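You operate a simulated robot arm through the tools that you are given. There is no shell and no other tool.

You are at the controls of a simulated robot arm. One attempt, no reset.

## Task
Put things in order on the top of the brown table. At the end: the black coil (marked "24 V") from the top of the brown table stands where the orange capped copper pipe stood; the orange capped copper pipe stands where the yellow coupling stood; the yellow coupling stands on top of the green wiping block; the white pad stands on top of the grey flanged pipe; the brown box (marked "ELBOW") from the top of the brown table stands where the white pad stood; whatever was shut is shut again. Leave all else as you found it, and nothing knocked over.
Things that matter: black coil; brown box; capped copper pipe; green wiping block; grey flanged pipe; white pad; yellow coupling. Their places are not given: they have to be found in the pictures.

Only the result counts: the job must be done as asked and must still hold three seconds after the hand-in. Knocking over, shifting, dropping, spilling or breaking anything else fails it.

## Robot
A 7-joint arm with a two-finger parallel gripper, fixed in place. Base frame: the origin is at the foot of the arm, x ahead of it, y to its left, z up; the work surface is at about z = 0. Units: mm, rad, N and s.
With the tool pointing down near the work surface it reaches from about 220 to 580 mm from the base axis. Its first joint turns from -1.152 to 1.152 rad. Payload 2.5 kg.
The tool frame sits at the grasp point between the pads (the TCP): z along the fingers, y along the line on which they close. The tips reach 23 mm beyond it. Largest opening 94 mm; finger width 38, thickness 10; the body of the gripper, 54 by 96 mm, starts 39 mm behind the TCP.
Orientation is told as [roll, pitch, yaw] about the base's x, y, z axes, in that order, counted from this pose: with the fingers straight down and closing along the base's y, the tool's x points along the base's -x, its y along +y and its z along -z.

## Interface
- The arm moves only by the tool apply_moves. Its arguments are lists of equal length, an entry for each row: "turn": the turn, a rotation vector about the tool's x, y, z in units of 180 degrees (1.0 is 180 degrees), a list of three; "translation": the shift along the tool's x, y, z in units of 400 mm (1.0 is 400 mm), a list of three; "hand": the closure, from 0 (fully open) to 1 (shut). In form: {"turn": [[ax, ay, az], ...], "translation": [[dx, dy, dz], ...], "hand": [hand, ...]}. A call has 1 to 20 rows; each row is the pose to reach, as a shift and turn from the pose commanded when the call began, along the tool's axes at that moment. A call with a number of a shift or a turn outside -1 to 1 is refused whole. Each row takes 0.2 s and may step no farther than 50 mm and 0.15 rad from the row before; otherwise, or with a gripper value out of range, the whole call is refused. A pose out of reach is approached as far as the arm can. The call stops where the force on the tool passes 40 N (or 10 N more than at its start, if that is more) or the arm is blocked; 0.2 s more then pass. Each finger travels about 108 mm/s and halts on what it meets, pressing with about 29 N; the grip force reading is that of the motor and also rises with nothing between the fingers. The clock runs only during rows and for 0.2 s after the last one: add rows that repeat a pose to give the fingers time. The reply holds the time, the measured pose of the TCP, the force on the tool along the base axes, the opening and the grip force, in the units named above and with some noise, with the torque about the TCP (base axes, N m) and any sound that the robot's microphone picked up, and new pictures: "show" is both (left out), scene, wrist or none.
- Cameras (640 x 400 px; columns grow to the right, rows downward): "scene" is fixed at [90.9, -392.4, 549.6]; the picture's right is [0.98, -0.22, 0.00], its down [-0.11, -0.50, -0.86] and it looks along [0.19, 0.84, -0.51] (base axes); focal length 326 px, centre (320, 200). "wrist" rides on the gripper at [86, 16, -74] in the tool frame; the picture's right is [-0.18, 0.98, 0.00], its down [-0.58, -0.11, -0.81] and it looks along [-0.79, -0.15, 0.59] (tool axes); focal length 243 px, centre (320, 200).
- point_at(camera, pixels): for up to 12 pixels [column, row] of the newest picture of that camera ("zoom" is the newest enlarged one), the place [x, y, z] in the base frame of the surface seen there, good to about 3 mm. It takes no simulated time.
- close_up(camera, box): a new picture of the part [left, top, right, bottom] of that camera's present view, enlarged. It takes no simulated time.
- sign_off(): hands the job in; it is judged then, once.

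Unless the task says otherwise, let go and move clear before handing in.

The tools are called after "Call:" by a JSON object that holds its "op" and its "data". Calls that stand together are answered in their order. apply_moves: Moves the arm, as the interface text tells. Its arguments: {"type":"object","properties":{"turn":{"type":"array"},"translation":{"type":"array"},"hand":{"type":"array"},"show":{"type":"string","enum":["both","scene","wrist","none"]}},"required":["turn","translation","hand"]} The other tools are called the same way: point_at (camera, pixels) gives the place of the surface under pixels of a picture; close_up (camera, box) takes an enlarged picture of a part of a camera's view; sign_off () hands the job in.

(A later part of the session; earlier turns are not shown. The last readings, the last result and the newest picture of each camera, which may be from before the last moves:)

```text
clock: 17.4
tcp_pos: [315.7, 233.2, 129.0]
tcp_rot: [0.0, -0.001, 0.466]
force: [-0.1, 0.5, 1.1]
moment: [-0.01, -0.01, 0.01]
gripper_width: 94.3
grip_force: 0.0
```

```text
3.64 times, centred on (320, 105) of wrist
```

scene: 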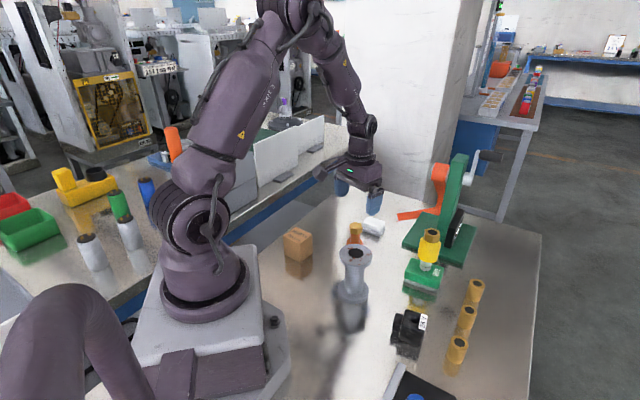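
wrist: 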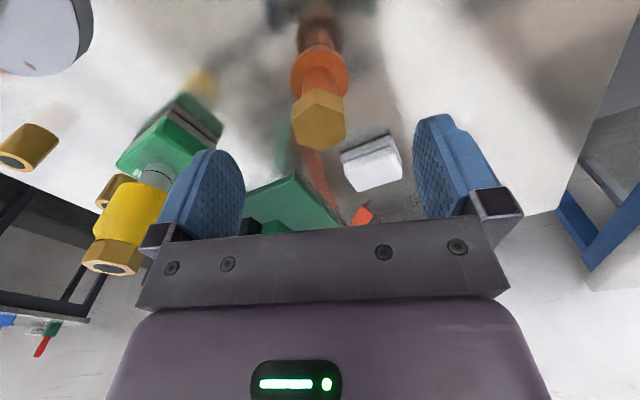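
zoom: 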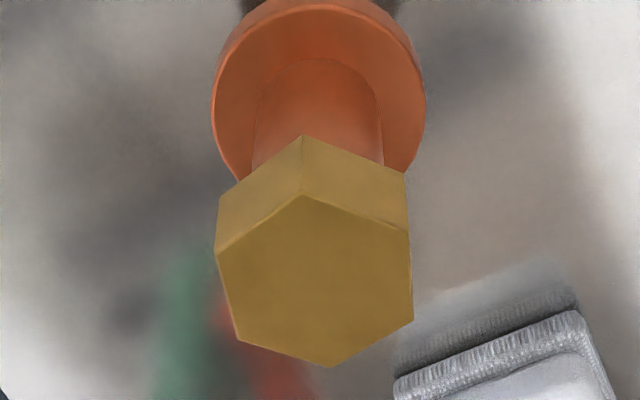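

The hex is now centred (zoom (315,280), wrist col ~319), about 1 mm from the tool axis. I'll go straight down 61 mm to z≈68 and look.

Call:
{"op": "apply_moves", "data": {"turn": [[0, 0, 0], [0, 0, 0], [0, 0, 0], [0, 0, 0], [0, 0, 0]], "translation": [[0, 0, 0.05], [0, 0, 0.1], [0, 0, 0.14], [0, 0, 0.1525], [0, 0, 0.1525]], "hand": [0, 0, 0, 0, 0]}}

Call:
{"op": "close_up", "data": {"camera": "scene", "box": [310, 170, 410, 260]}}

```text
clock: 18.6
tcp_pos: [316.7, 232.1, 68.3]
tcp_rot: [0.001, 0.001, 0.468]
force: [-0.3, 0.2, -1.0]
moment: [0.01, 0.02, 0.02]
gripper_width: 93.9
grip_force: 0.1
```

scene: 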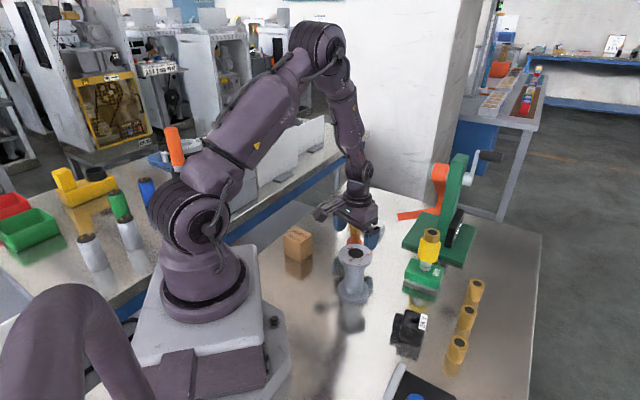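
wrist: 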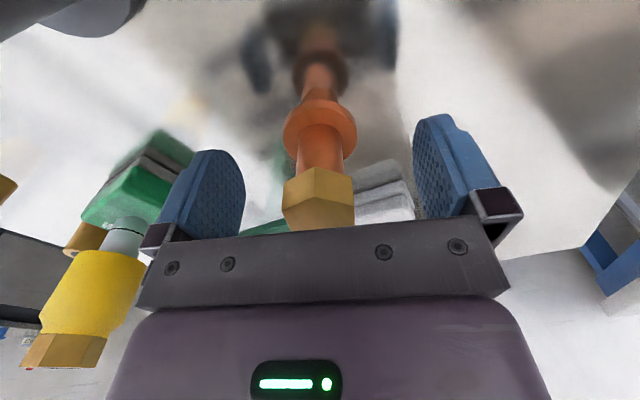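

```text
4.44 times, centred on (360, 215) of scene
```

zoom: 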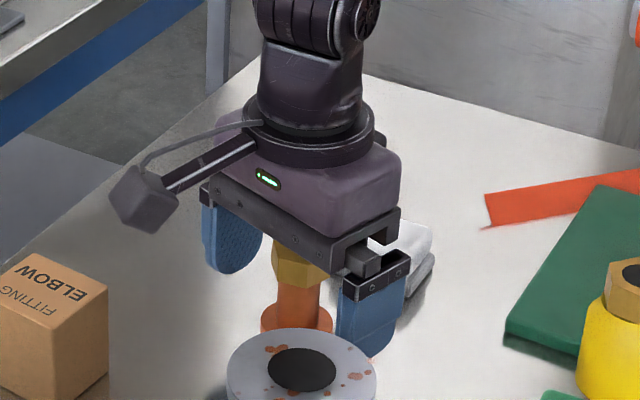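

The hand straddles the hex cleanly with tips above the flange. I'll close the fingers.

Call:
{"op": "apply_moves", "data": {"turn": [[0, 0, 0], [0, 0, 0], [0, 0, 0], [0, 0, 0]], "translation": [[0, 0, 0], [0, 0, 0], [0, 0, 0], [0, 0, 0]], "hand": [0.5, 1, 1, 1], "show": "wrist"}}

```text
clock: 19.6
tcp_pos: [315.8, 232.1, 68.4]
tcp_rot: [0.0, -0.001, 0.465]
force: [0.2, 0.1, 0.0]
moment: [0.01, 0.03, 0.0]
gripper_width: 29.5
grip_force: 28.9
```

wrist: 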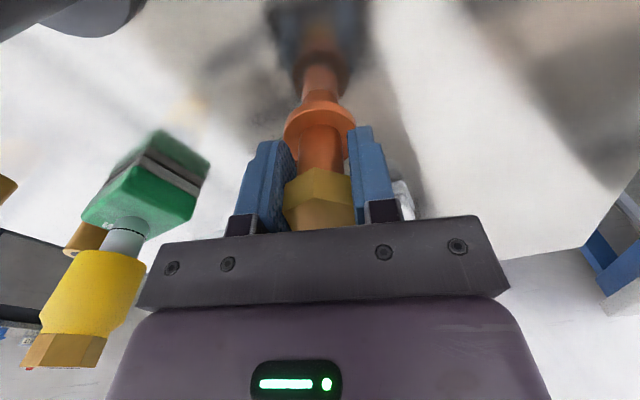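

The fingers hold at 29.5 mm across the flats with 28.9 N. I'll lift 110 mm and carry the pipe to above the coupling's old place at (389,445).

Call:
{"op": "apply_moves", "data": {"turn": [[0, 0, 0], [0, 0, 0], [0, 0, 0], [0, 0, 0], [0, 0, -0.0169], [0, 0, -0.0339], [0, 0, -0.0508], [0, 0, -0.0678], [0, 0, -0.0847], [0, 0, -0.1017], [0, 0, -0.1017], [0, 0, -0.1017]], "translation": [[0, 0, -0.03], [0, 0, -0.11], [0, 0, -0.2], [0, 0, -0.275], [-0.0671, 0.0656, -0.275], [-0.1342, 0.1312, -0.275], [-0.2013, 0.1969, -0.275], [-0.2683, 0.2625, -0.275], [-0.3354, 0.3281, -0.275], [-0.4025, 0.3937, -0.275], [-0.4025, 0.3937, -0.275], [-0.4025, 0.3937, -0.275]], "hand": [1, 1, 1, 1, 1, 1, 1, 1, 1, 1, 1, 1]}}

```text
clock: 22.2
tcp_pos: [389.3, 444.9, 179.5]
tcp_rot: [-0.001, 0.002, 0.786]
force: [0.1, 0.2, -0.5]
moment: [-0.03, -0.02, -0.01]
gripper_width: 29.8
grip_force: 29.0
```

scene: 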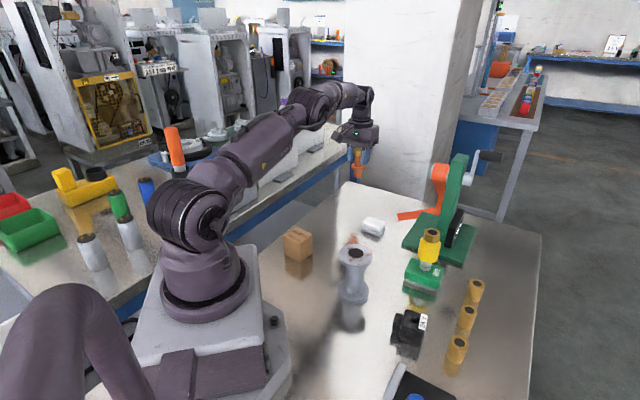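
wrist: 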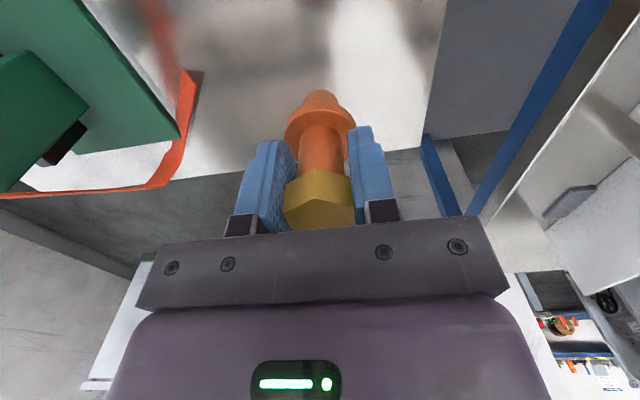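

The pipe hangs from the hand, but something orange still shows near scene (352,240), where it stood. I'll look closely before going on.

Call:
{"op": "close_up", "data": {"camera": "scene", "box": [320, 205, 400, 275]}}

Call:
{"op": "close_up", "data": {"camera": "scene", "box": [320, 110, 400, 200]}}

Call:
{"op": "close_up", "data": {"camera": "wrist", "box": [240, 70, 400, 240]}}

```text
5.71 times, centred on (360, 240) of scene
```

zoom: 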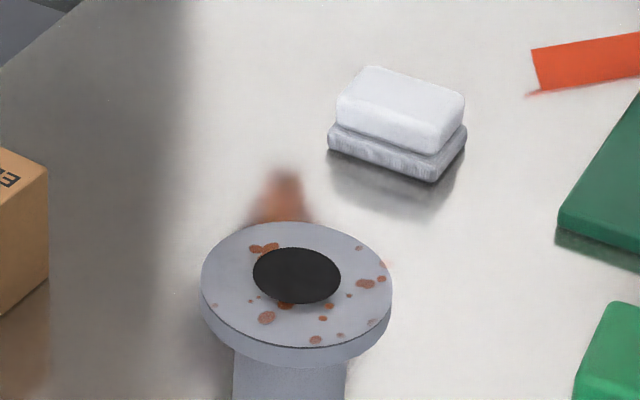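

```text
4.44 times, centred on (360, 155) of scene
```

zoom: 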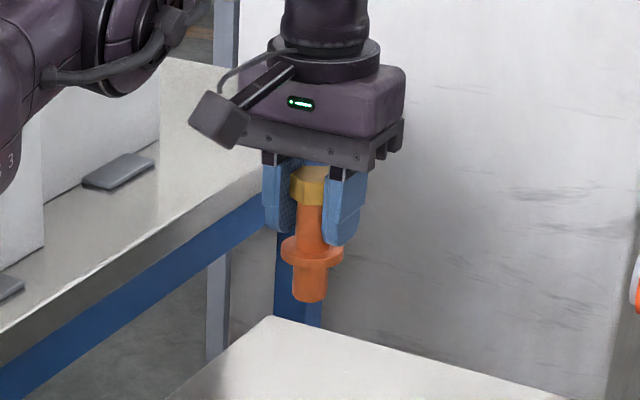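

```text
2.35 times, centred on (320, 155) of wrist
```

zoom: 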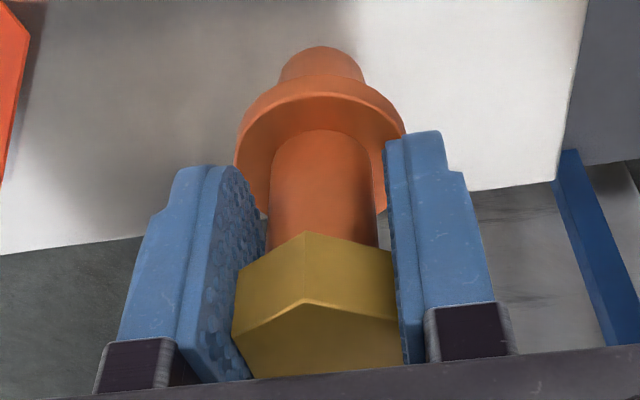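

That orange blur is only a mirror reflection, and the whole pipe with its flange and stub is in the hand. I'll lower it to a few mm above the table.

Call:
{"op": "apply_moves", "data": {"turn": [[0, 0, 0], [0, 0, 0], [0, 0, 0], [0, 0, 0], [0, 0, 0], [0, 0, 0], [0, 0, 0]], "translation": [[0, 0, 0.07], [0, 0, 0.14], [0, 0, 0.2], [0, 0, 0.25], [0, 0, 0.265], [0, 0, 0.265], [0, 0, 0.265]], "hand": [1, 1, 1, 1, 1, 1, 1]}}

Call:
{"op": "close_up", "data": {"camera": "scene", "box": [320, 140, 400, 230]}}

```text
clock: 23.8
tcp_pos: [388.9, 444.9, 72.4]
tcp_rot: [0.0, 0.0, 0.786]
force: [0.0, -0.6, -1.3]
moment: [-0.01, -0.02, 0.0]
gripper_width: 29.6
grip_force: 28.8
```

scene: 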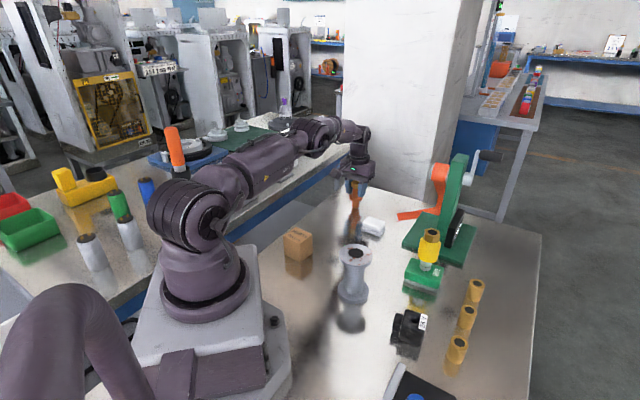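
wrist: 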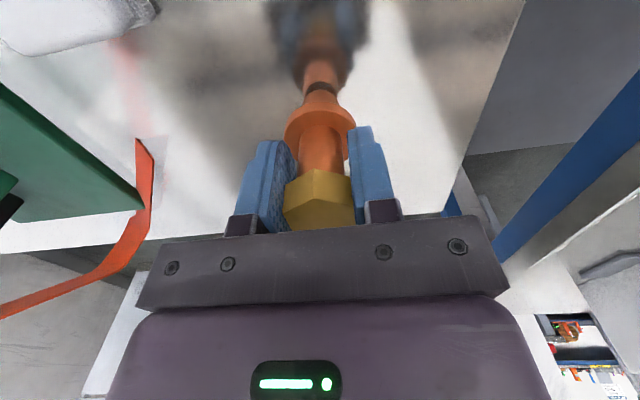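

```text
4.44 times, centred on (360, 185) of scene
```

zoom: 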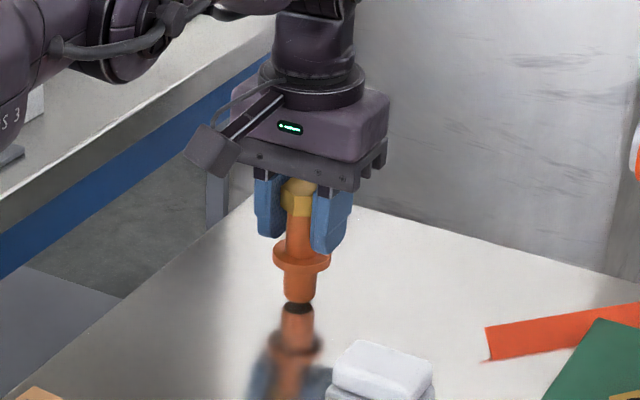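

The stub hovers about 4 mm above its mirror image at zoom (298,305). I'll lower in small steps until it touches.

Call:
{"op": "apply_moves", "data": {"turn": [[0, 0, 0], [0, 0, 0], [0, 0, 0]], "translation": [[0, 0, 0.004], [0, 0, 0.0075], [0, 0, 0.0075]], "hand": [1, 1, 1], "show": "none"}}

```text
clock: 24.6
tcp_pos: [388.7, 445.7, 69.5]
tcp_rot: [0.0, 0.0, 0.786]
force: [0.2, -0.4, -1.2]
moment: [-0.02, -0.02, -0.01]
gripper_width: 29.4
grip_force: 29.2
```

Call:
{"op": "apply_moves", "data": {"turn": [[0, 0, 0], [0, 0, 0]], "translation": [[0, 0, 0.0025], [0, 0, 0.0025]], "hand": [1, 1], "show": "none"}}

```text
clock: 25.2
tcp_pos: [389.5, 444.8, 68.8]
tcp_rot: [-0.001, -0.002, 0.786]
force: [0.3, 0.0, -1.0]
moment: [0.03, 0.03, 0.02]
gripper_width: 29.6
grip_force: 29.2
```

Still no contact force (−1.0 N). I'll take another 1 mm step.

Call:
{"op": "apply_moves", "data": {"turn": [[0, 0, 0], [0, 0, 0]], "translation": [[0, 0, 0.0025], [0, 0, 0.0025]], "hand": [1, 1], "show": "none"}}

```text
clock: 25.8
tcp_pos: [389.2, 446.4, 67.5]
tcp_rot: [0.0, -0.003, 0.785]
force: [-0.7, -2.8, 8.6]
moment: [-0.23, 0.09, 0.01]
gripper_width: 29.7
grip_force: 28.5
```

The force of +8.6 N shows firm contact with the table. I'll ease up half a millimetre and open the fingers.

Call:
{"op": "apply_moves", "data": {"turn": [[0, 0, 0], [0, 0, 0], [0, 0, 0], [0, 0, 0], [0, 0, 0], [0, 0, 0]], "translation": [[0, 0, -0.0013], [0, 0, -0.0013], [0, 0, -0.0013], [0, 0, -0.0013], [0, 0, -0.0013], [0, 0, -0.0013]], "hand": [1, 0.65, 0.5, 0.3, 0, 0]}}

Call:
{"op": "close_up", "data": {"camera": "scene", "box": [320, 140, 400, 230]}}

```text
clock: 27.2
tcp_pos: [389.5, 445.6, 68.0]
tcp_rot: [-0.001, 0.001, 0.785]
force: [0.1, -0.2, -0.2]
moment: [0.0, -0.02, -0.01]
gripper_width: 94.3
grip_force: 0.0
```

scene: 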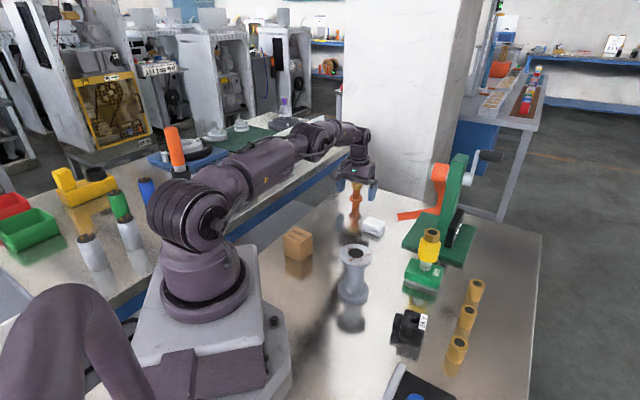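
wrist: 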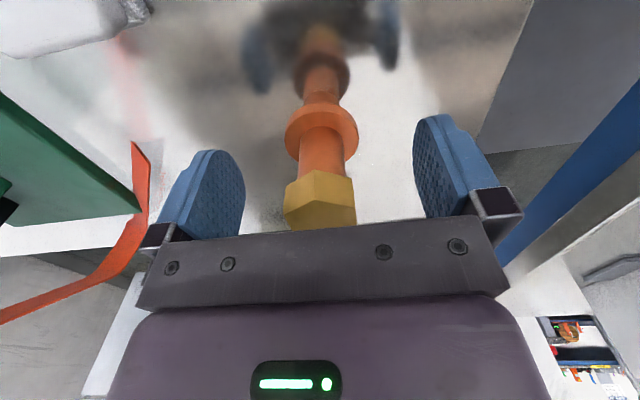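

```text
4.44 times, centred on (360, 185) of scene
```

zoom: 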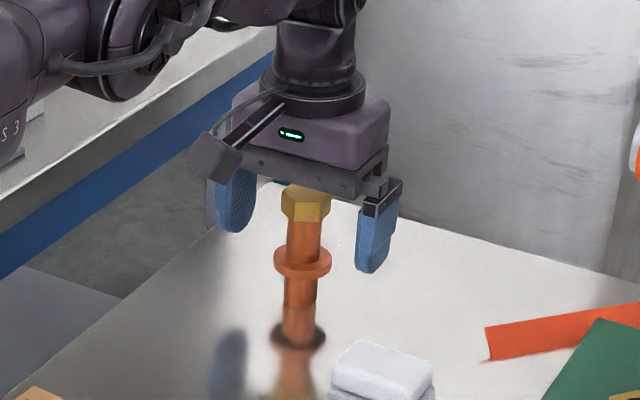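

The capped pipe stands upright in the coupling's old place. I'll rise and swing back to view the coil, ending at about (300,0,248) with yaw 0.

Call:
{"op": "apply_moves", "data": {"turn": [[0, 0, 0], [0, 0, 0], [0, 0, 0], [0, 0, 0], [0, 0, 0.025], [0, 0, 0.05], [0, 0, 0.075], [0, 0, 0.1], [0, 0, 0.125], [0, 0, 0.15], [0, 0, 0.175], [0, 0, 0.2], [0, 0, 0.225], [0, 0, 0.25], [0, 0, 0.25]], "translation": [[0, 0, -0.08], [0, 0, -0.19], [0, 0, -0.3], [0, 0, -0.4], [0.0946, -0.0629, -0.405], [0.1891, -0.1259, -0.41], [0.2837, -0.1888, -0.415], [0.3783, -0.2517, -0.42], [0.4729, -0.3147, -0.425], [0.5674, -0.3776, -0.43], [0.662, -0.4405, -0.435], [0.7566, -0.5034, -0.44], [0.8511, -0.5664, -0.445], [0.9457, -0.6293, -0.45], [0.9457, -0.6293, -0.45]], "hand": [0, 0, 0, 0, 0, 0, 0, 0, 0, 0, 0, 0, 0, 0, 0]}}

Call:
{"op": "close_up", "data": {"camera": "wrist", "box": [240, 10, 380, 150]}}

Call:
{"op": "close_up", "data": {"camera": "scene", "box": [370, 290, 450, 370]}}

```text
clock: 30.4
tcp_pos: [304.0, -0.3, 248.4]
tcp_rot: [0.0, 0.0, 0.0]
force: [0.3, 0.3, -0.6]
moment: [-0.03, 0.0, 0.01]
gripper_width: 93.9
grip_force: 0.0
```

scene: 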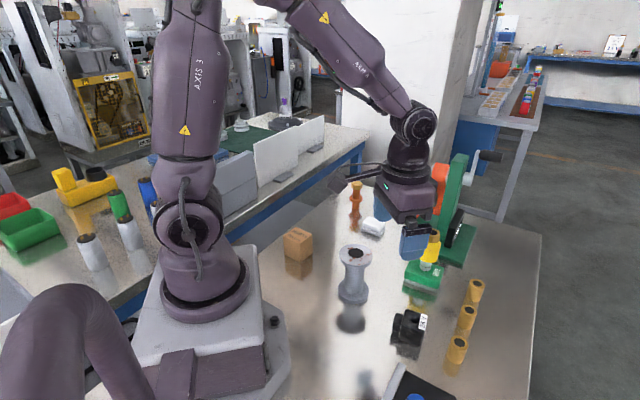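
wrist: 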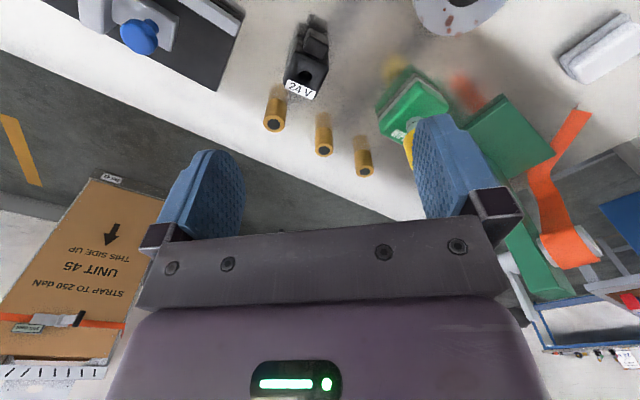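

```text
2.86 times, centred on (310, 80) of wrist
```

zoom: 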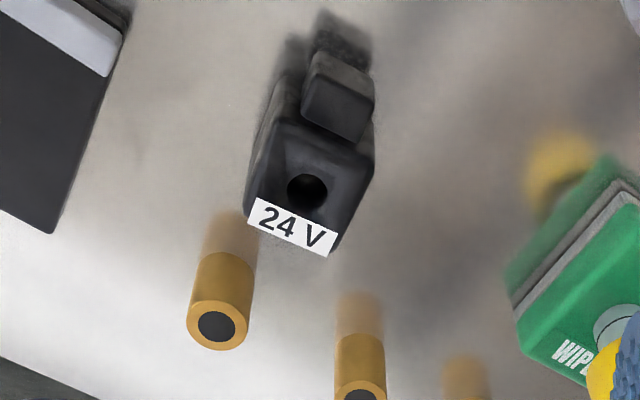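

```text
5.00 times, centred on (410, 330) of scene
```

zoom: 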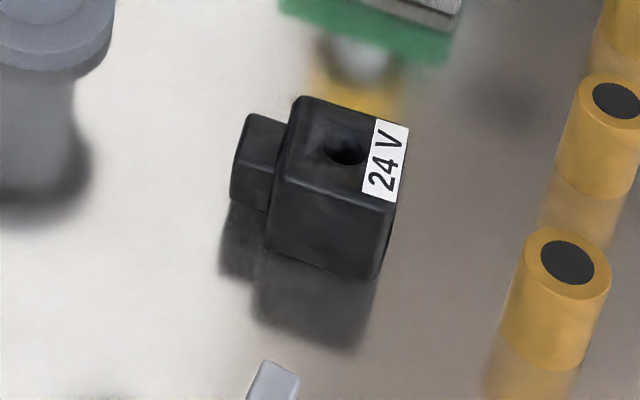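

The coil is a square block with a hole at zoom (345,150), a connector on its left side and the label at its right edge. I'll measure its corners in this close-up.

Call:
{"op": "point_at", "data": {"camera": "zoom", "pixels": [[300, 100], [405, 125], [390, 198], [280, 185], [345, 150], [268, 248], [378, 278], [250, 118], [235, 155], [233, 200], [262, 170], [330, 235]]}}

Call:
{"op": "point_at", "data": {"camera": "wrist", "pixels": [[308, 55], [330, 62], [317, 98], [287, 87], [307, 75], [309, 38], [325, 47], [304, 48], [321, 58], [302, 90]]}}

```text
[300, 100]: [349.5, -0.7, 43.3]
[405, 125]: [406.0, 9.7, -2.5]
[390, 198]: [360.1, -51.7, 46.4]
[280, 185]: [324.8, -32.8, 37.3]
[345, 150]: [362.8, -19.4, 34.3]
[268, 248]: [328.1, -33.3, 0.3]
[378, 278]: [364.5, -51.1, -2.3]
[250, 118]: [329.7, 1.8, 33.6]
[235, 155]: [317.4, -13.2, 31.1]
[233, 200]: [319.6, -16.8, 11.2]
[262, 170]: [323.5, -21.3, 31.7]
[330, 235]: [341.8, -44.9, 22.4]
```

```text
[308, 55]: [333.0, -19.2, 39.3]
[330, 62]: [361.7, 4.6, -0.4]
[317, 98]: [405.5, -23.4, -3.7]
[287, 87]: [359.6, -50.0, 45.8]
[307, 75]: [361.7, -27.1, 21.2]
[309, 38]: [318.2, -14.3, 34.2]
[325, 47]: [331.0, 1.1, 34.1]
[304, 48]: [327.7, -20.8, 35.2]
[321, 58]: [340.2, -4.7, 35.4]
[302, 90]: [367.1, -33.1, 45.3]
```

Call:
{"op": "close_up", "data": {"camera": "wrist", "box": [270, 10, 350, 110]}}

```text
4.00 times, centred on (310, 60) of wrist
```

zoom: 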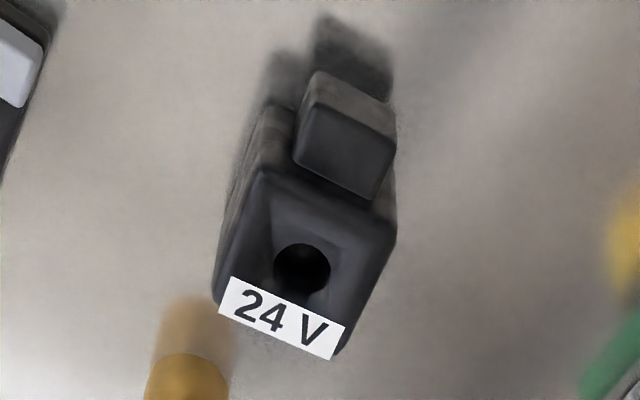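

Call:
{"op": "point_at", "data": {"camera": "zoom", "pixels": [[263, 172], [392, 232], [344, 322], [334, 356], [222, 312], [232, 280], [305, 108], [392, 148], [376, 196], [300, 155], [310, 215], [250, 240]]}}

```text
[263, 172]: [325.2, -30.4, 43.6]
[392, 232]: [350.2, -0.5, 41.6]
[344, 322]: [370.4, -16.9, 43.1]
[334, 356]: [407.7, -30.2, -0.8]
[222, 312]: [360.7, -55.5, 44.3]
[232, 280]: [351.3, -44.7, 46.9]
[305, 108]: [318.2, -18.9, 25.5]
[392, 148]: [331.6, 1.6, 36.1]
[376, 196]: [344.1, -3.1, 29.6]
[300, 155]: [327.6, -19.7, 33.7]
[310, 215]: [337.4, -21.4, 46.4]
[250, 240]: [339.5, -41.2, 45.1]
```

The coil's main block is about 40 mm square, centred near (354.5,−26.5), with edges at about 55°, and the connector points to −x. I'll check the neighbours (brass bits, black plate) where the fingers will come down.

Call:
{"op": "point_at", "data": {"camera": "wrist", "pixels": [[272, 100], [274, 120], [323, 130], [325, 148], [362, 153], [242, 15], [220, 85], [200, 60], [266, 108], [283, 110]]}}

Call:
{"op": "apply_moves", "data": {"turn": [[0, 0, 0.0389], [0, 0, 0.0778], [0, 0, 0.1167], [0, 0, 0.1556], [0, 0, 0.1944], [0, 0, 0.1944]], "translation": [[-0.025, -0.013, 0.05], [-0.05, -0.026, 0.1], [-0.075, -0.039, 0.15], [-0.1, -0.052, 0.2], [-0.13, -0.066, 0.25], [-0.13, -0.066, 0.25]], "hand": [0, 0, 0, 0, 0, 0]}}

Call:
{"op": "close_up", "data": {"camera": "wrist", "box": [230, 10, 410, 170]}}

```text
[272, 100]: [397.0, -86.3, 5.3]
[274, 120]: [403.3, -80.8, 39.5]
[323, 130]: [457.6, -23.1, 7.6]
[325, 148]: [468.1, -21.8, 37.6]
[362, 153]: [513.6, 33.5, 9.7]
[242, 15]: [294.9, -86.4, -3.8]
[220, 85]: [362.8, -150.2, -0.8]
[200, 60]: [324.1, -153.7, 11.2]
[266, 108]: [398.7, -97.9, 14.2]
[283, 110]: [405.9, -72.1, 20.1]
```

```text
clock: 31.8
tcp_pos: [352.9, -27.6, 148.5]
tcp_rot: [-0.001, 0.0, -0.613]
force: [-0.1, 0.5, -0.3]
moment: [-0.01, 0.01, 0.02]
gripper_width: 94.1
grip_force: 0.1
```

scene: 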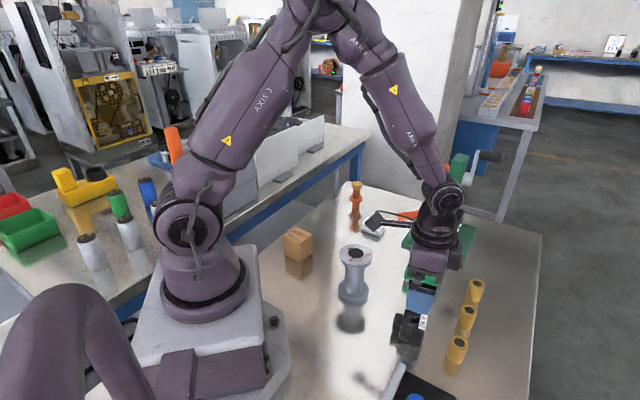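
wrist: 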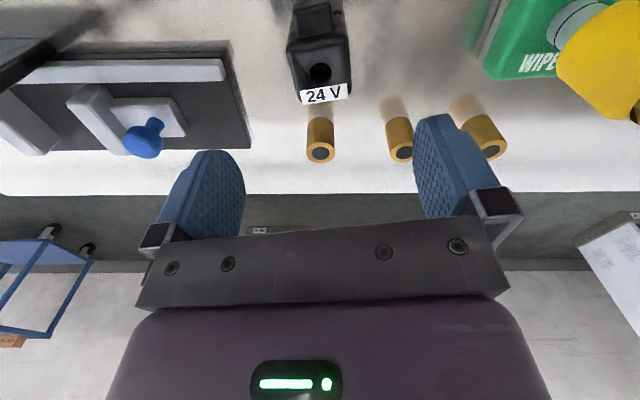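

```text
2.50 times, centred on (320, 90) of wrist
```

zoom: 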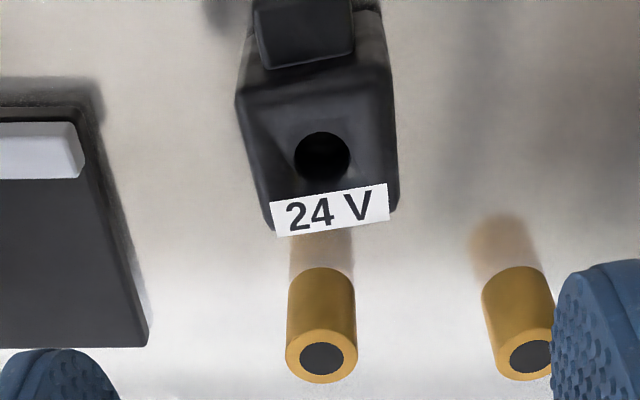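

The coil is centred under the hand (computed offset under 1 mm, edges within about 2°), and the black plate clears the left finger by over 20 mm. I'll narrow the opening to about 70 mm and go down to z≈28.

Call:
{"op": "apply_moves", "data": {"turn": [[0, 0, -0.0055], [0, 0, -0.0055], [0, 0, -0.0055], [0, 0, -0.0055], [0, 0, -0.0055], [0, 0, -0.0055]], "translation": [[0, 0.002, 0.07], [0, 0.002, 0.14], [0, 0.002, 0.2], [0, 0.002, 0.22], [0, 0.002, 0.22], [0, 0.002, 0.22]], "hand": [0.25, 0.25, 0.25, 0.25, 0.25, 0.25]}}

Call:
{"op": "close_up", "data": {"camera": "scene", "box": [360, 260, 480, 380]}}

```text
clock: 33.2
tcp_pos: [352.2, -26.1, 60.0]
tcp_rot: [0.0, 0.0, -0.593]
force: [0.0, -1.1, 0.5]
moment: [0.01, -0.02, -0.04]
gripper_width: 70.6
grip_force: 0.0
```

scene: 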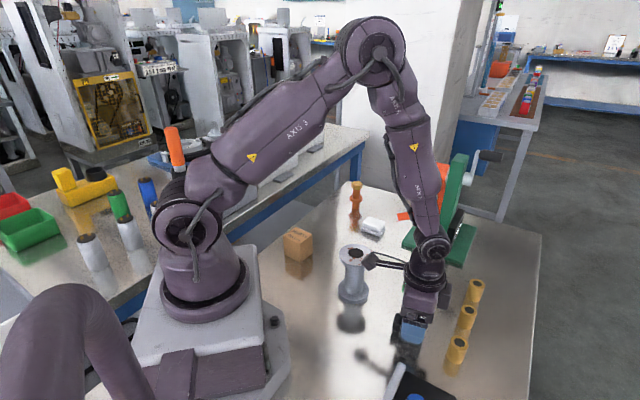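
wrist: 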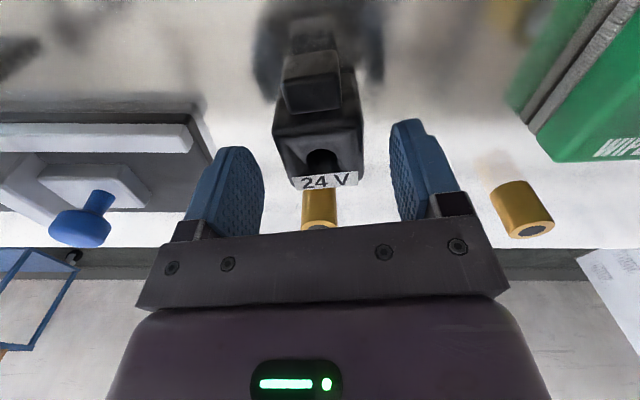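

```text
3.33 times, centred on (420, 320) of scene
```

zoom: 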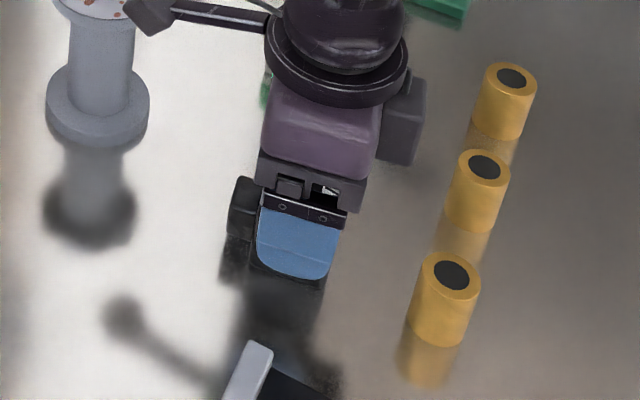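

Readings show z=60 and an opening of 70.6. The camera box (scene zoom (150,15)) comes near the grey pipe's flange, so I'll measure that gap before going lower.

Call:
{"op": "close_up", "data": {"camera": "scene", "box": [330, 230, 430, 300]}}

```text
5.71 times, centred on (380, 265) of scene
```

zoom: 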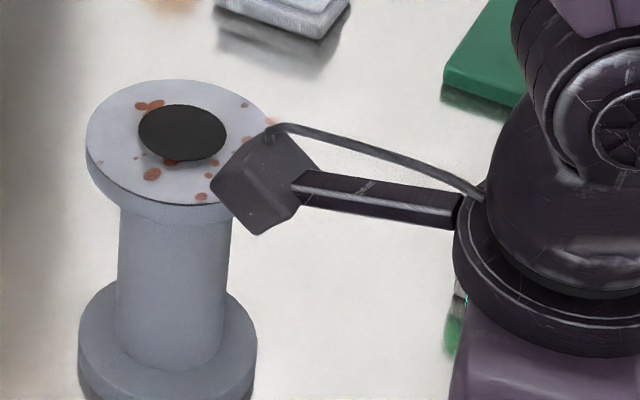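

Call:
{"op": "point_at", "data": {"camera": "zoom", "pixels": [[215, 180], [262, 135], [312, 170], [262, 235], [250, 205], [240, 160], [285, 150], [275, 130], [270, 115], [150, 205], [225, 195], [268, 128]]}}

```text
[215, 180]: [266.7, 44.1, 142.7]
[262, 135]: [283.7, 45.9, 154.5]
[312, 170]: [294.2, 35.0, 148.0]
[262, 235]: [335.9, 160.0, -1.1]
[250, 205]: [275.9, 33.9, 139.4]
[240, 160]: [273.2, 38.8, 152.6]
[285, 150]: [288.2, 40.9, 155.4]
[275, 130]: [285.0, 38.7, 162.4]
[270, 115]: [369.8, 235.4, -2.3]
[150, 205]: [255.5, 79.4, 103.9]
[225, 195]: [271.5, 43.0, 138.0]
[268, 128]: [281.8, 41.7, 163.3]
```

The camera box spans y≤~46–50, while the flange's nearest edge is at y≈72, so there's about 20 mm to spare. I'll lower the last 32 mm.

Call:
{"op": "apply_moves", "data": {"turn": [[0, 0, 0], [0, 0, 0], [0, 0, 0], [0, 0, 0]], "translation": [[0, 0, 0.03], [0, 0, 0.06], [0, 0, 0.08], [0, 0, 0.08]], "hand": [0.25, 0.25, 0.25, 0.25]}}

Call:
{"op": "close_up", "data": {"camera": "scene", "box": [330, 230, 480, 390]}}

```text
clock: 34.2
tcp_pos: [354.2, -26.0, 27.9]
tcp_rot: [0.0, 0.001, -0.592]
force: [0.2, 0.3, -0.6]
moment: [0.04, 0.02, 0.02]
gripper_width: 70.4
grip_force: 0.1
```

scene: 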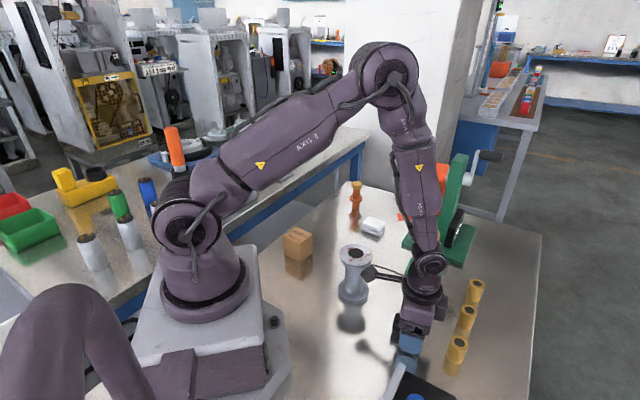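
wrist: 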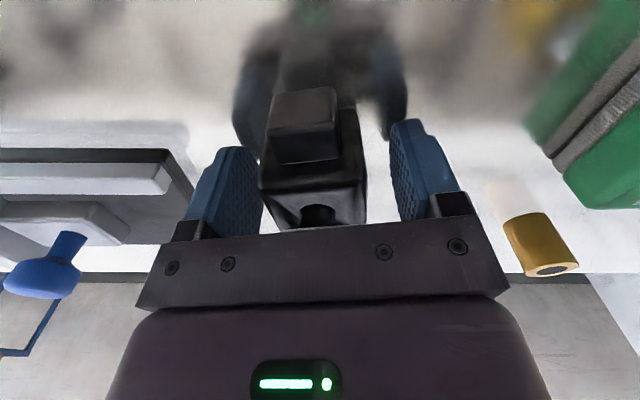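

```text
2.50 times, centred on (405, 310) of scene
```

zoom: 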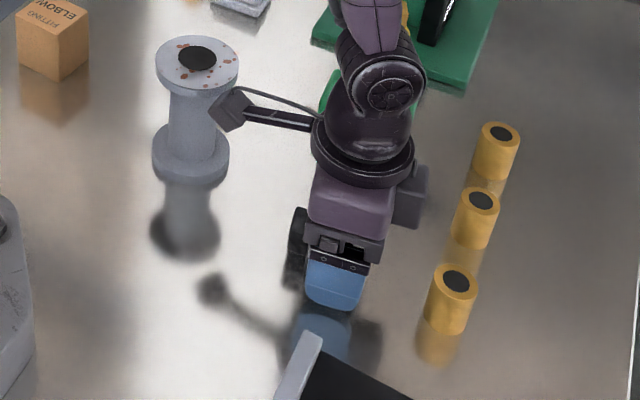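

The fingers straddle the coil's plain sides with no contact force. I'll close them.

Call:
{"op": "apply_moves", "data": {"turn": [[0, 0, 0], [0, 0, 0], [0, 0, 0], [0, 0, 0]], "translation": [[0, 0, 0], [0, 0, 0], [0, 0, 0], [0, 0, 0]], "hand": [0.5, 1, 1, 1], "show": "wrist"}}

```text
clock: 35.2
tcp_pos: [353.5, -25.7, 28.1]
tcp_rot: [-0.001, -0.001, -0.594]
force: [-0.2, -0.7, 0.0]
moment: [-0.01, -0.02, 0.0]
gripper_width: 44.2
grip_force: 29.3
```

wrist: 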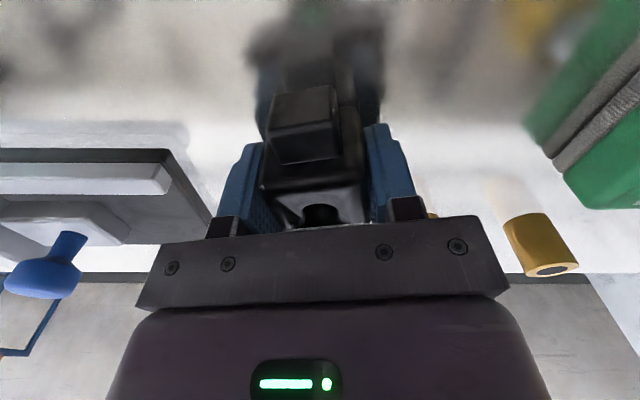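

The coil is held at 44.2 mm with 29.3 N. I'll lift 150 mm and carry it to above the capped pipe's old place, turning to yaw 0.

Call:
{"op": "apply_moves", "data": {"turn": [[0, 0, 0], [0, 0, 0], [0, 0, 0], [0, 0, 0], [0, 0, 0], [0, 0, -0.027], [0, 0, -0.054], [0, 0, -0.081], [0, 0, -0.108], [0, 0, -0.135], [0, 0, -0.162], [0, 0, -0.1889], [0, 0, -0.1889], [0, 0, -0.1889]], "translation": [[0, 0, -0.03], [0, 0, -0.1], [0, 0, -0.19], [0, 0, -0.28], [0, 0, -0.375], [0.0611, 0.0702, -0.375], [0.1222, 0.1404, -0.375], [0.1833, 0.2106, -0.375], [0.2445, 0.2809, -0.375], [0.3056, 0.3511, -0.375], [0.3667, 0.4213, -0.375], [0.4278, 0.4915, -0.375], [0.4278, 0.4915, -0.375], [0.4278, 0.4915, -0.375]], "hand": [1, 1, 1, 1, 1, 1, 1, 1, 1, 1, 1, 1, 1, 1]}}

Call:
{"op": "close_up", "data": {"camera": "scene", "box": [300, 150, 420, 270]}}

```text
clock: 38.2
tcp_pos: [320.8, 233.0, 179.8]
tcp_rot: [-0.001, 0.0, 0.0]
force: [-0.3, 0.1, -0.8]
moment: [0.02, -0.03, 0.0]
gripper_width: 43.9
grip_force: 28.6
```

scene: 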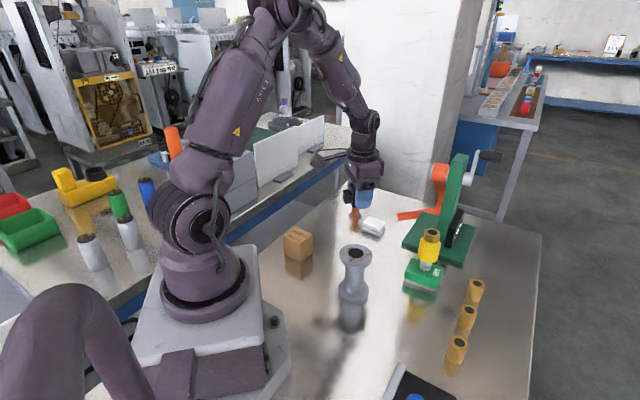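
wrist: 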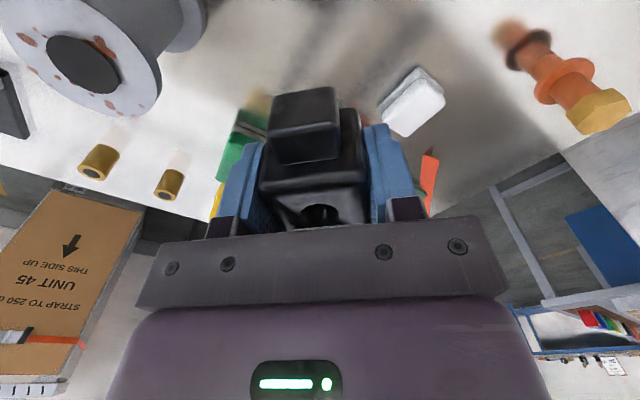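

```text
3.33 times, centred on (360, 210) of scene
```

zoom: 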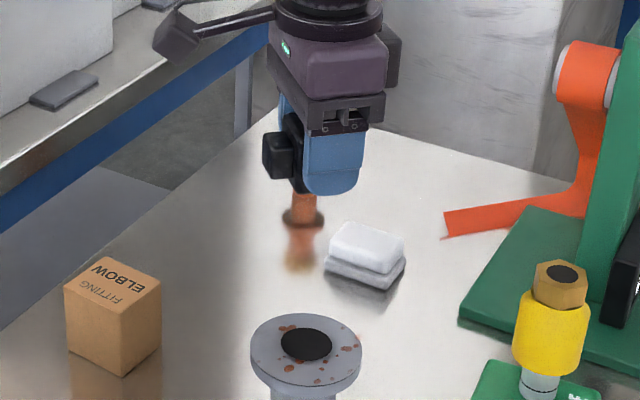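

The coil is above the target at (320.8,233.0). I'll lower it to about 4 mm above the table.

Call:
{"op": "apply_moves", "data": {"turn": [[0, 0, 0], [0, 0, 0], [0, 0, 0], [0, 0, 0], [0, 0, 0], [0, 0, 0], [0, 0, 0]], "translation": [[0, 0, 0.09], [0, 0, 0.18], [0, 0, 0.26], [0, 0, 0.32], [0, 0, 0.355], [0, 0, 0.365], [0, 0, 0.365]], "hand": [1, 1, 1, 1, 1, 1, 1]}}

Call:
{"op": "close_up", "data": {"camera": "scene", "box": [300, 170, 420, 290]}}

```text
clock: 39.8
tcp_pos: [321.3, 232.0, 31.2]
tcp_rot: [0.001, 0.0, 0.0]
force: [0.0, 0.0, -2.3]
moment: [0.0, -0.01, 0.01]
gripper_width: 43.7
grip_force: 28.9
```

scene: 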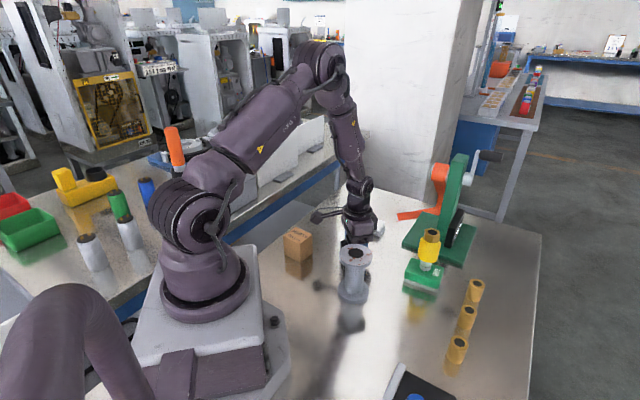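
wrist: 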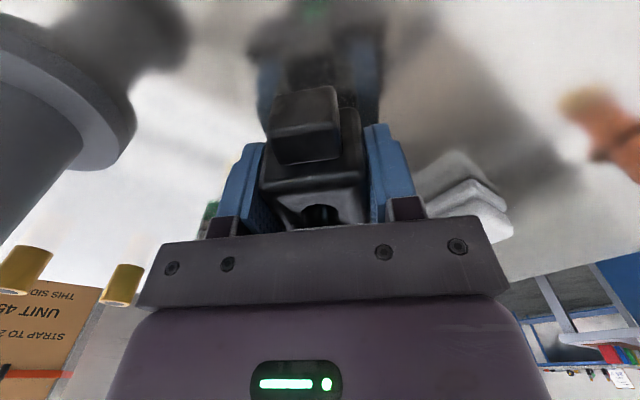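

```text
3.33 times, centred on (360, 230) of scene
```

zoom: 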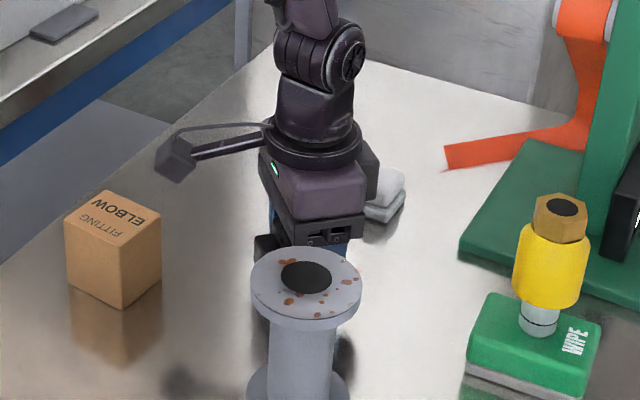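

The coil is a few mm above the table (z=31.2) with no contact. I'll lower in small steps.

Call:
{"op": "apply_moves", "data": {"turn": [[0, 0, 0], [0, 0, 0]], "translation": [[0, 0, 0.006], [0, 0, 0.006]], "hand": [1, 1], "show": "none"}}

```text
clock: 40.4
tcp_pos: [320.4, 233.7, 28.6]
tcp_rot: [-0.001, 0.001, 0.001]
force: [0.8, 0.4, -2.6]
moment: [0.0, -0.01, 0.01]
gripper_width: 43.8
grip_force: 29.0
```

Call:
{"op": "apply_moves", "data": {"turn": [[0, 0, 0], [0, 0, 0]], "translation": [[0, 0, 0.0025], [0, 0, 0.0025]], "hand": [1, 1], "show": "none"}}

```text
clock: 41.0
tcp_pos: [320.4, 235.9, 28.5]
tcp_rot: [-0.001, 0.0, 0.001]
force: [-0.4, 0.3, -1.2]
moment: [-0.01, -0.04, -0.02]
gripper_width: 43.8
grip_force: 28.8
```

Still near the free weight (−1.2 N). I'll take another millimetre.

Call:
{"op": "apply_moves", "data": {"turn": [[0, 0, 0], [0, 0, 0]], "translation": [[0, 0, 0.0025], [0, 0, 0.0025]], "hand": [1, 1], "show": "none"}}

```text
clock: 41.6
tcp_pos: [320.9, 234.4, 28.4]
tcp_rot: [-0.001, -0.002, -0.001]
force: [-4.7, -6.4, 27.6]
moment: [-0.16, 0.04, 0.0]
gripper_width: 44.0
grip_force: 29.3
```

Contact is firm at 27.6 N. I'll back up about 0.8 mm to relieve it, then open to 70 mm.

Call:
{"op": "apply_moves", "data": {"turn": [[0, 0, 0], [0, 0, 0]], "translation": [[0, 0, -0.002], [0, 0, -0.002]], "hand": [1, 1], "show": "none"}}

```text
clock: 42.2
tcp_pos: [321.5, 233.3, 28.0]
tcp_rot: [-0.001, -0.003, 0.0]
force: [-1.2, -3.0, 11.1]
moment: [0.0, -0.28, -0.07]
gripper_width: 43.4
grip_force: 28.4
```

Call:
{"op": "apply_moves", "data": {"turn": [[0, 0, 0], [0, 0, 0], [0, 0, 0], [0, 0, 0], [0, 0, 0]], "translation": [[0, 0, -0.0008], [0, 0, -0.0008], [0, 0, -0.0008], [0, 0, -0.0008], [0, 0, -0.0008]], "hand": [1, 0.5, 0.35, 0.2, 0.2]}}

Call:
{"op": "close_up", "data": {"camera": "scene", "box": [300, 170, 420, 290]}}

```text
clock: 43.4
tcp_pos: [320.5, 233.7, 28.1]
tcp_rot: [0.001, 0.0, 0.0]
force: [0.3, -0.3, 0.4]
moment: [0.0, -0.02, 0.0]
gripper_width: 75.4
grip_force: 0.1
```

scene: 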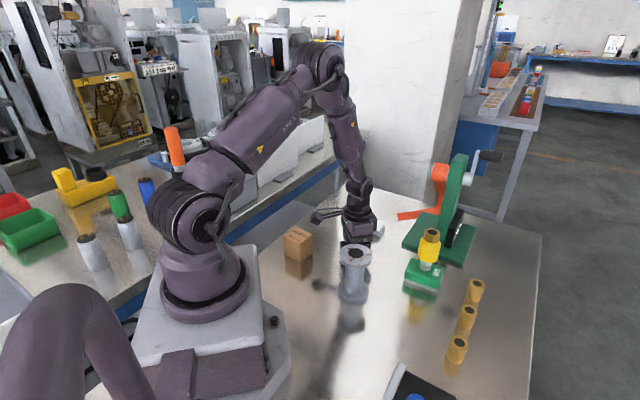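
wrist: 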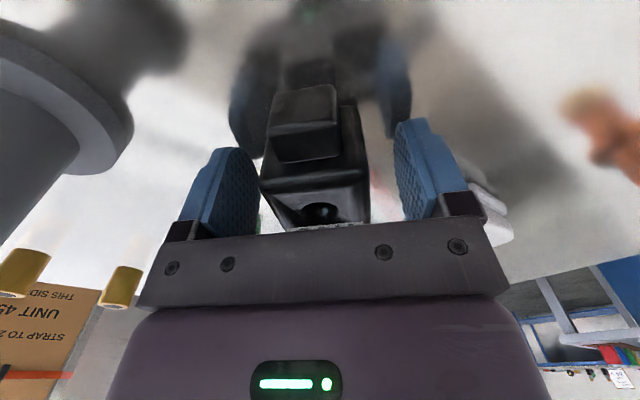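

```text
3.33 times, centred on (360, 230) of scene
```

zoom: 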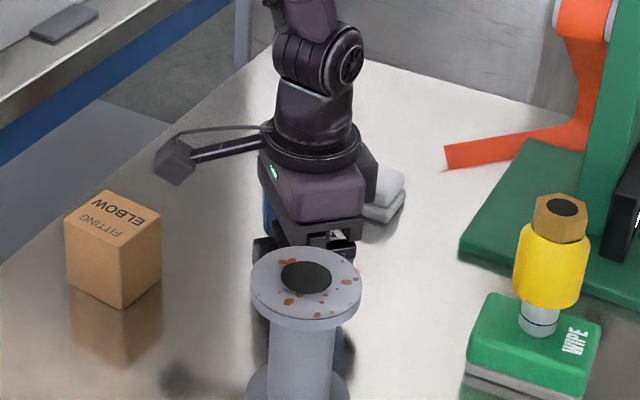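

The coil is released and stands where the capped pipe stood. I'll rise straight up and move to above the white pad with yaw 45°.

Call:
{"op": "apply_moves", "data": {"turn": [[0, 0, 0], [0, 0, 0], [0, 0, 0], [0, 0, 0], [0, 0, -0.0417], [0, 0, -0.0833], [0, 0, -0.125], [0, 0, -0.1667], [0, 0, -0.2083], [0, 0, -0.25], [0, 0, -0.25], [0, 0, -0.25]], "translation": [[0, 0, -0.05], [0, 0, -0.14], [0, 0, -0.23], [0, 0, -0.325], [-0.0342, 0.0343, -0.325], [-0.0683, 0.0687, -0.325], [-0.1025, 0.103, -0.325], [-0.1367, 0.1373, -0.325], [-0.1708, 0.1717, -0.325], [-0.205, 0.206, -0.325], [-0.205, 0.206, -0.325], [-0.205, 0.206, -0.325]], "hand": [0.2, 0.2, 0.2, 0.2, 0, 0, 0, 0, 0, 0, 0, 0]}}

Call:
{"op": "close_up", "data": {"camera": "wrist", "box": [240, 0, 400, 140]}}

Call:
{"op": "close_up", "data": {"camera": "scene", "box": [310, 170, 430, 290]}}

```text
clock: 46.0
tcp_pos: [399.8, 316.9, 159.9]
tcp_rot: [0.0, 0.001, 0.785]
force: [0.0, 0.3, -0.9]
moment: [0.02, 0.01, 0.0]
gripper_width: 94.0
grip_force: 0.0
```

scene: 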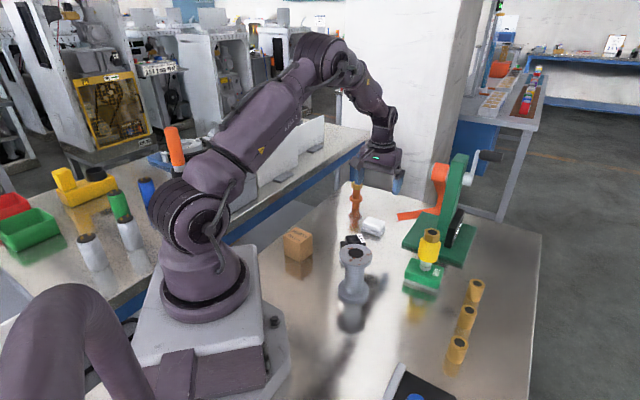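
wrist: 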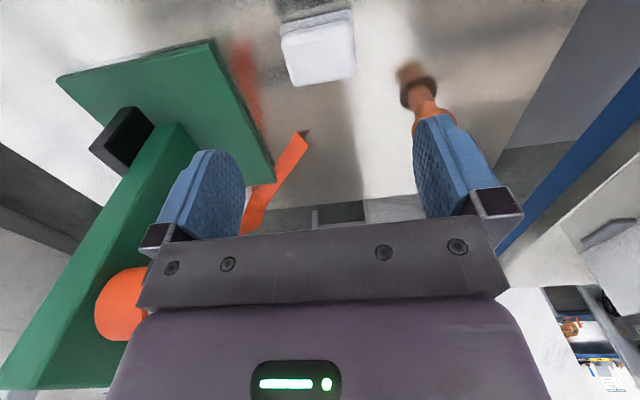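

```text
2.86 times, centred on (320, 70) of wrist
```

zoom: 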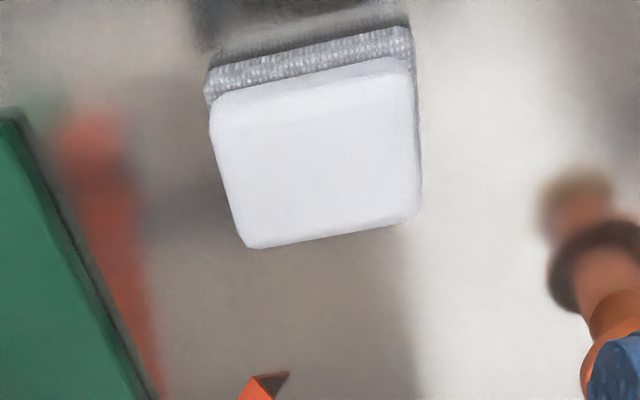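

```text
3.33 times, centred on (370, 230) of scene
```

zoom: 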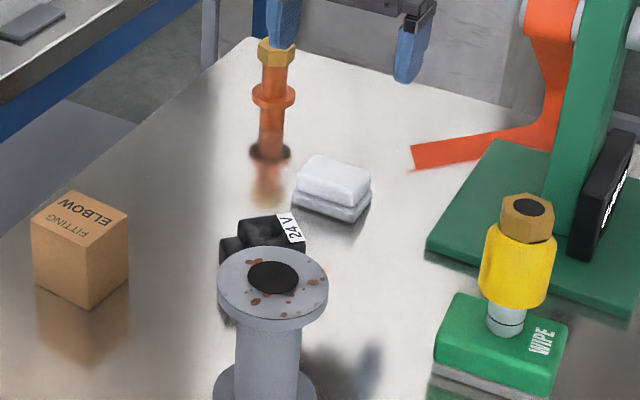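

The pad is squarely under the hand (computed centre within 1.2 mm, 38 by 51 mm), and the coil and pipe stand well. I'll go down to z≈30 with an 80 mm opening.

Call:
{"op": "apply_moves", "data": {"turn": [[0, 0, 0], [0, 0, 0], [0, 0, 0], [0, 0, 0], [0, 0, 0], [0, 0, 0]], "translation": [[0.003, 0, 0.09], [0.003, 0, 0.18], [0.003, 0, 0.26], [0.003, 0, 0.31], [0.003, 0, 0.325], [0.003, 0, 0.325]], "hand": [0.15, 0.15, 0.15, 0.15, 0.15, 0.15]}}

Call:
{"op": "close_up", "data": {"camera": "scene", "box": [310, 150, 430, 270]}}

```text
clock: 47.4
tcp_pos: [400.3, 315.6, 26.4]
tcp_rot: [-0.002, 0.0, 0.787]
force: [-0.1, 0.6, -0.9]
moment: [0.02, 0.0, 0.01]
gripper_width: 80.0
grip_force: 0.1
```

scene: 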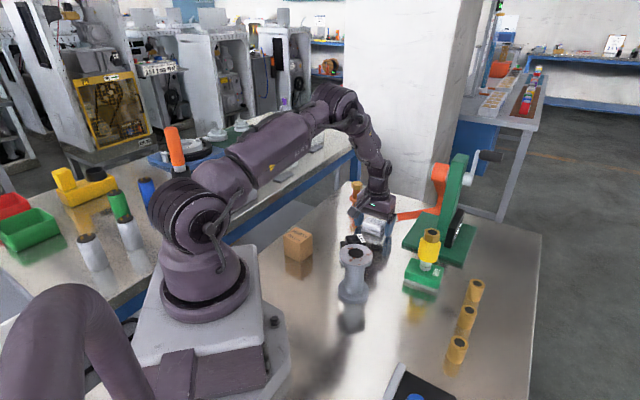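
wrist: 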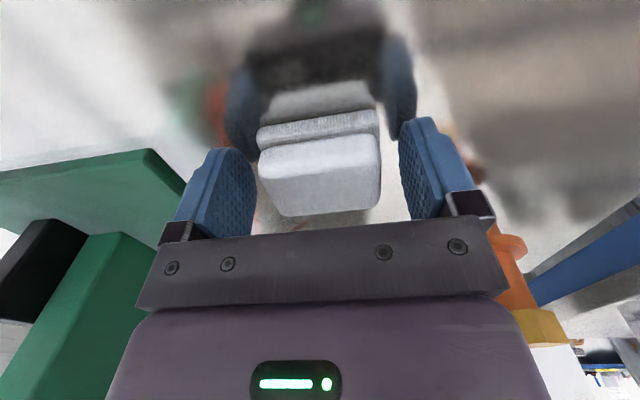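

```text
3.33 times, centred on (370, 210) of scene
```

zoom: 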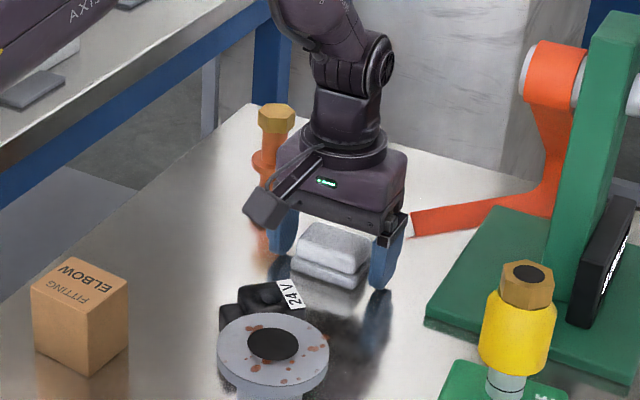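

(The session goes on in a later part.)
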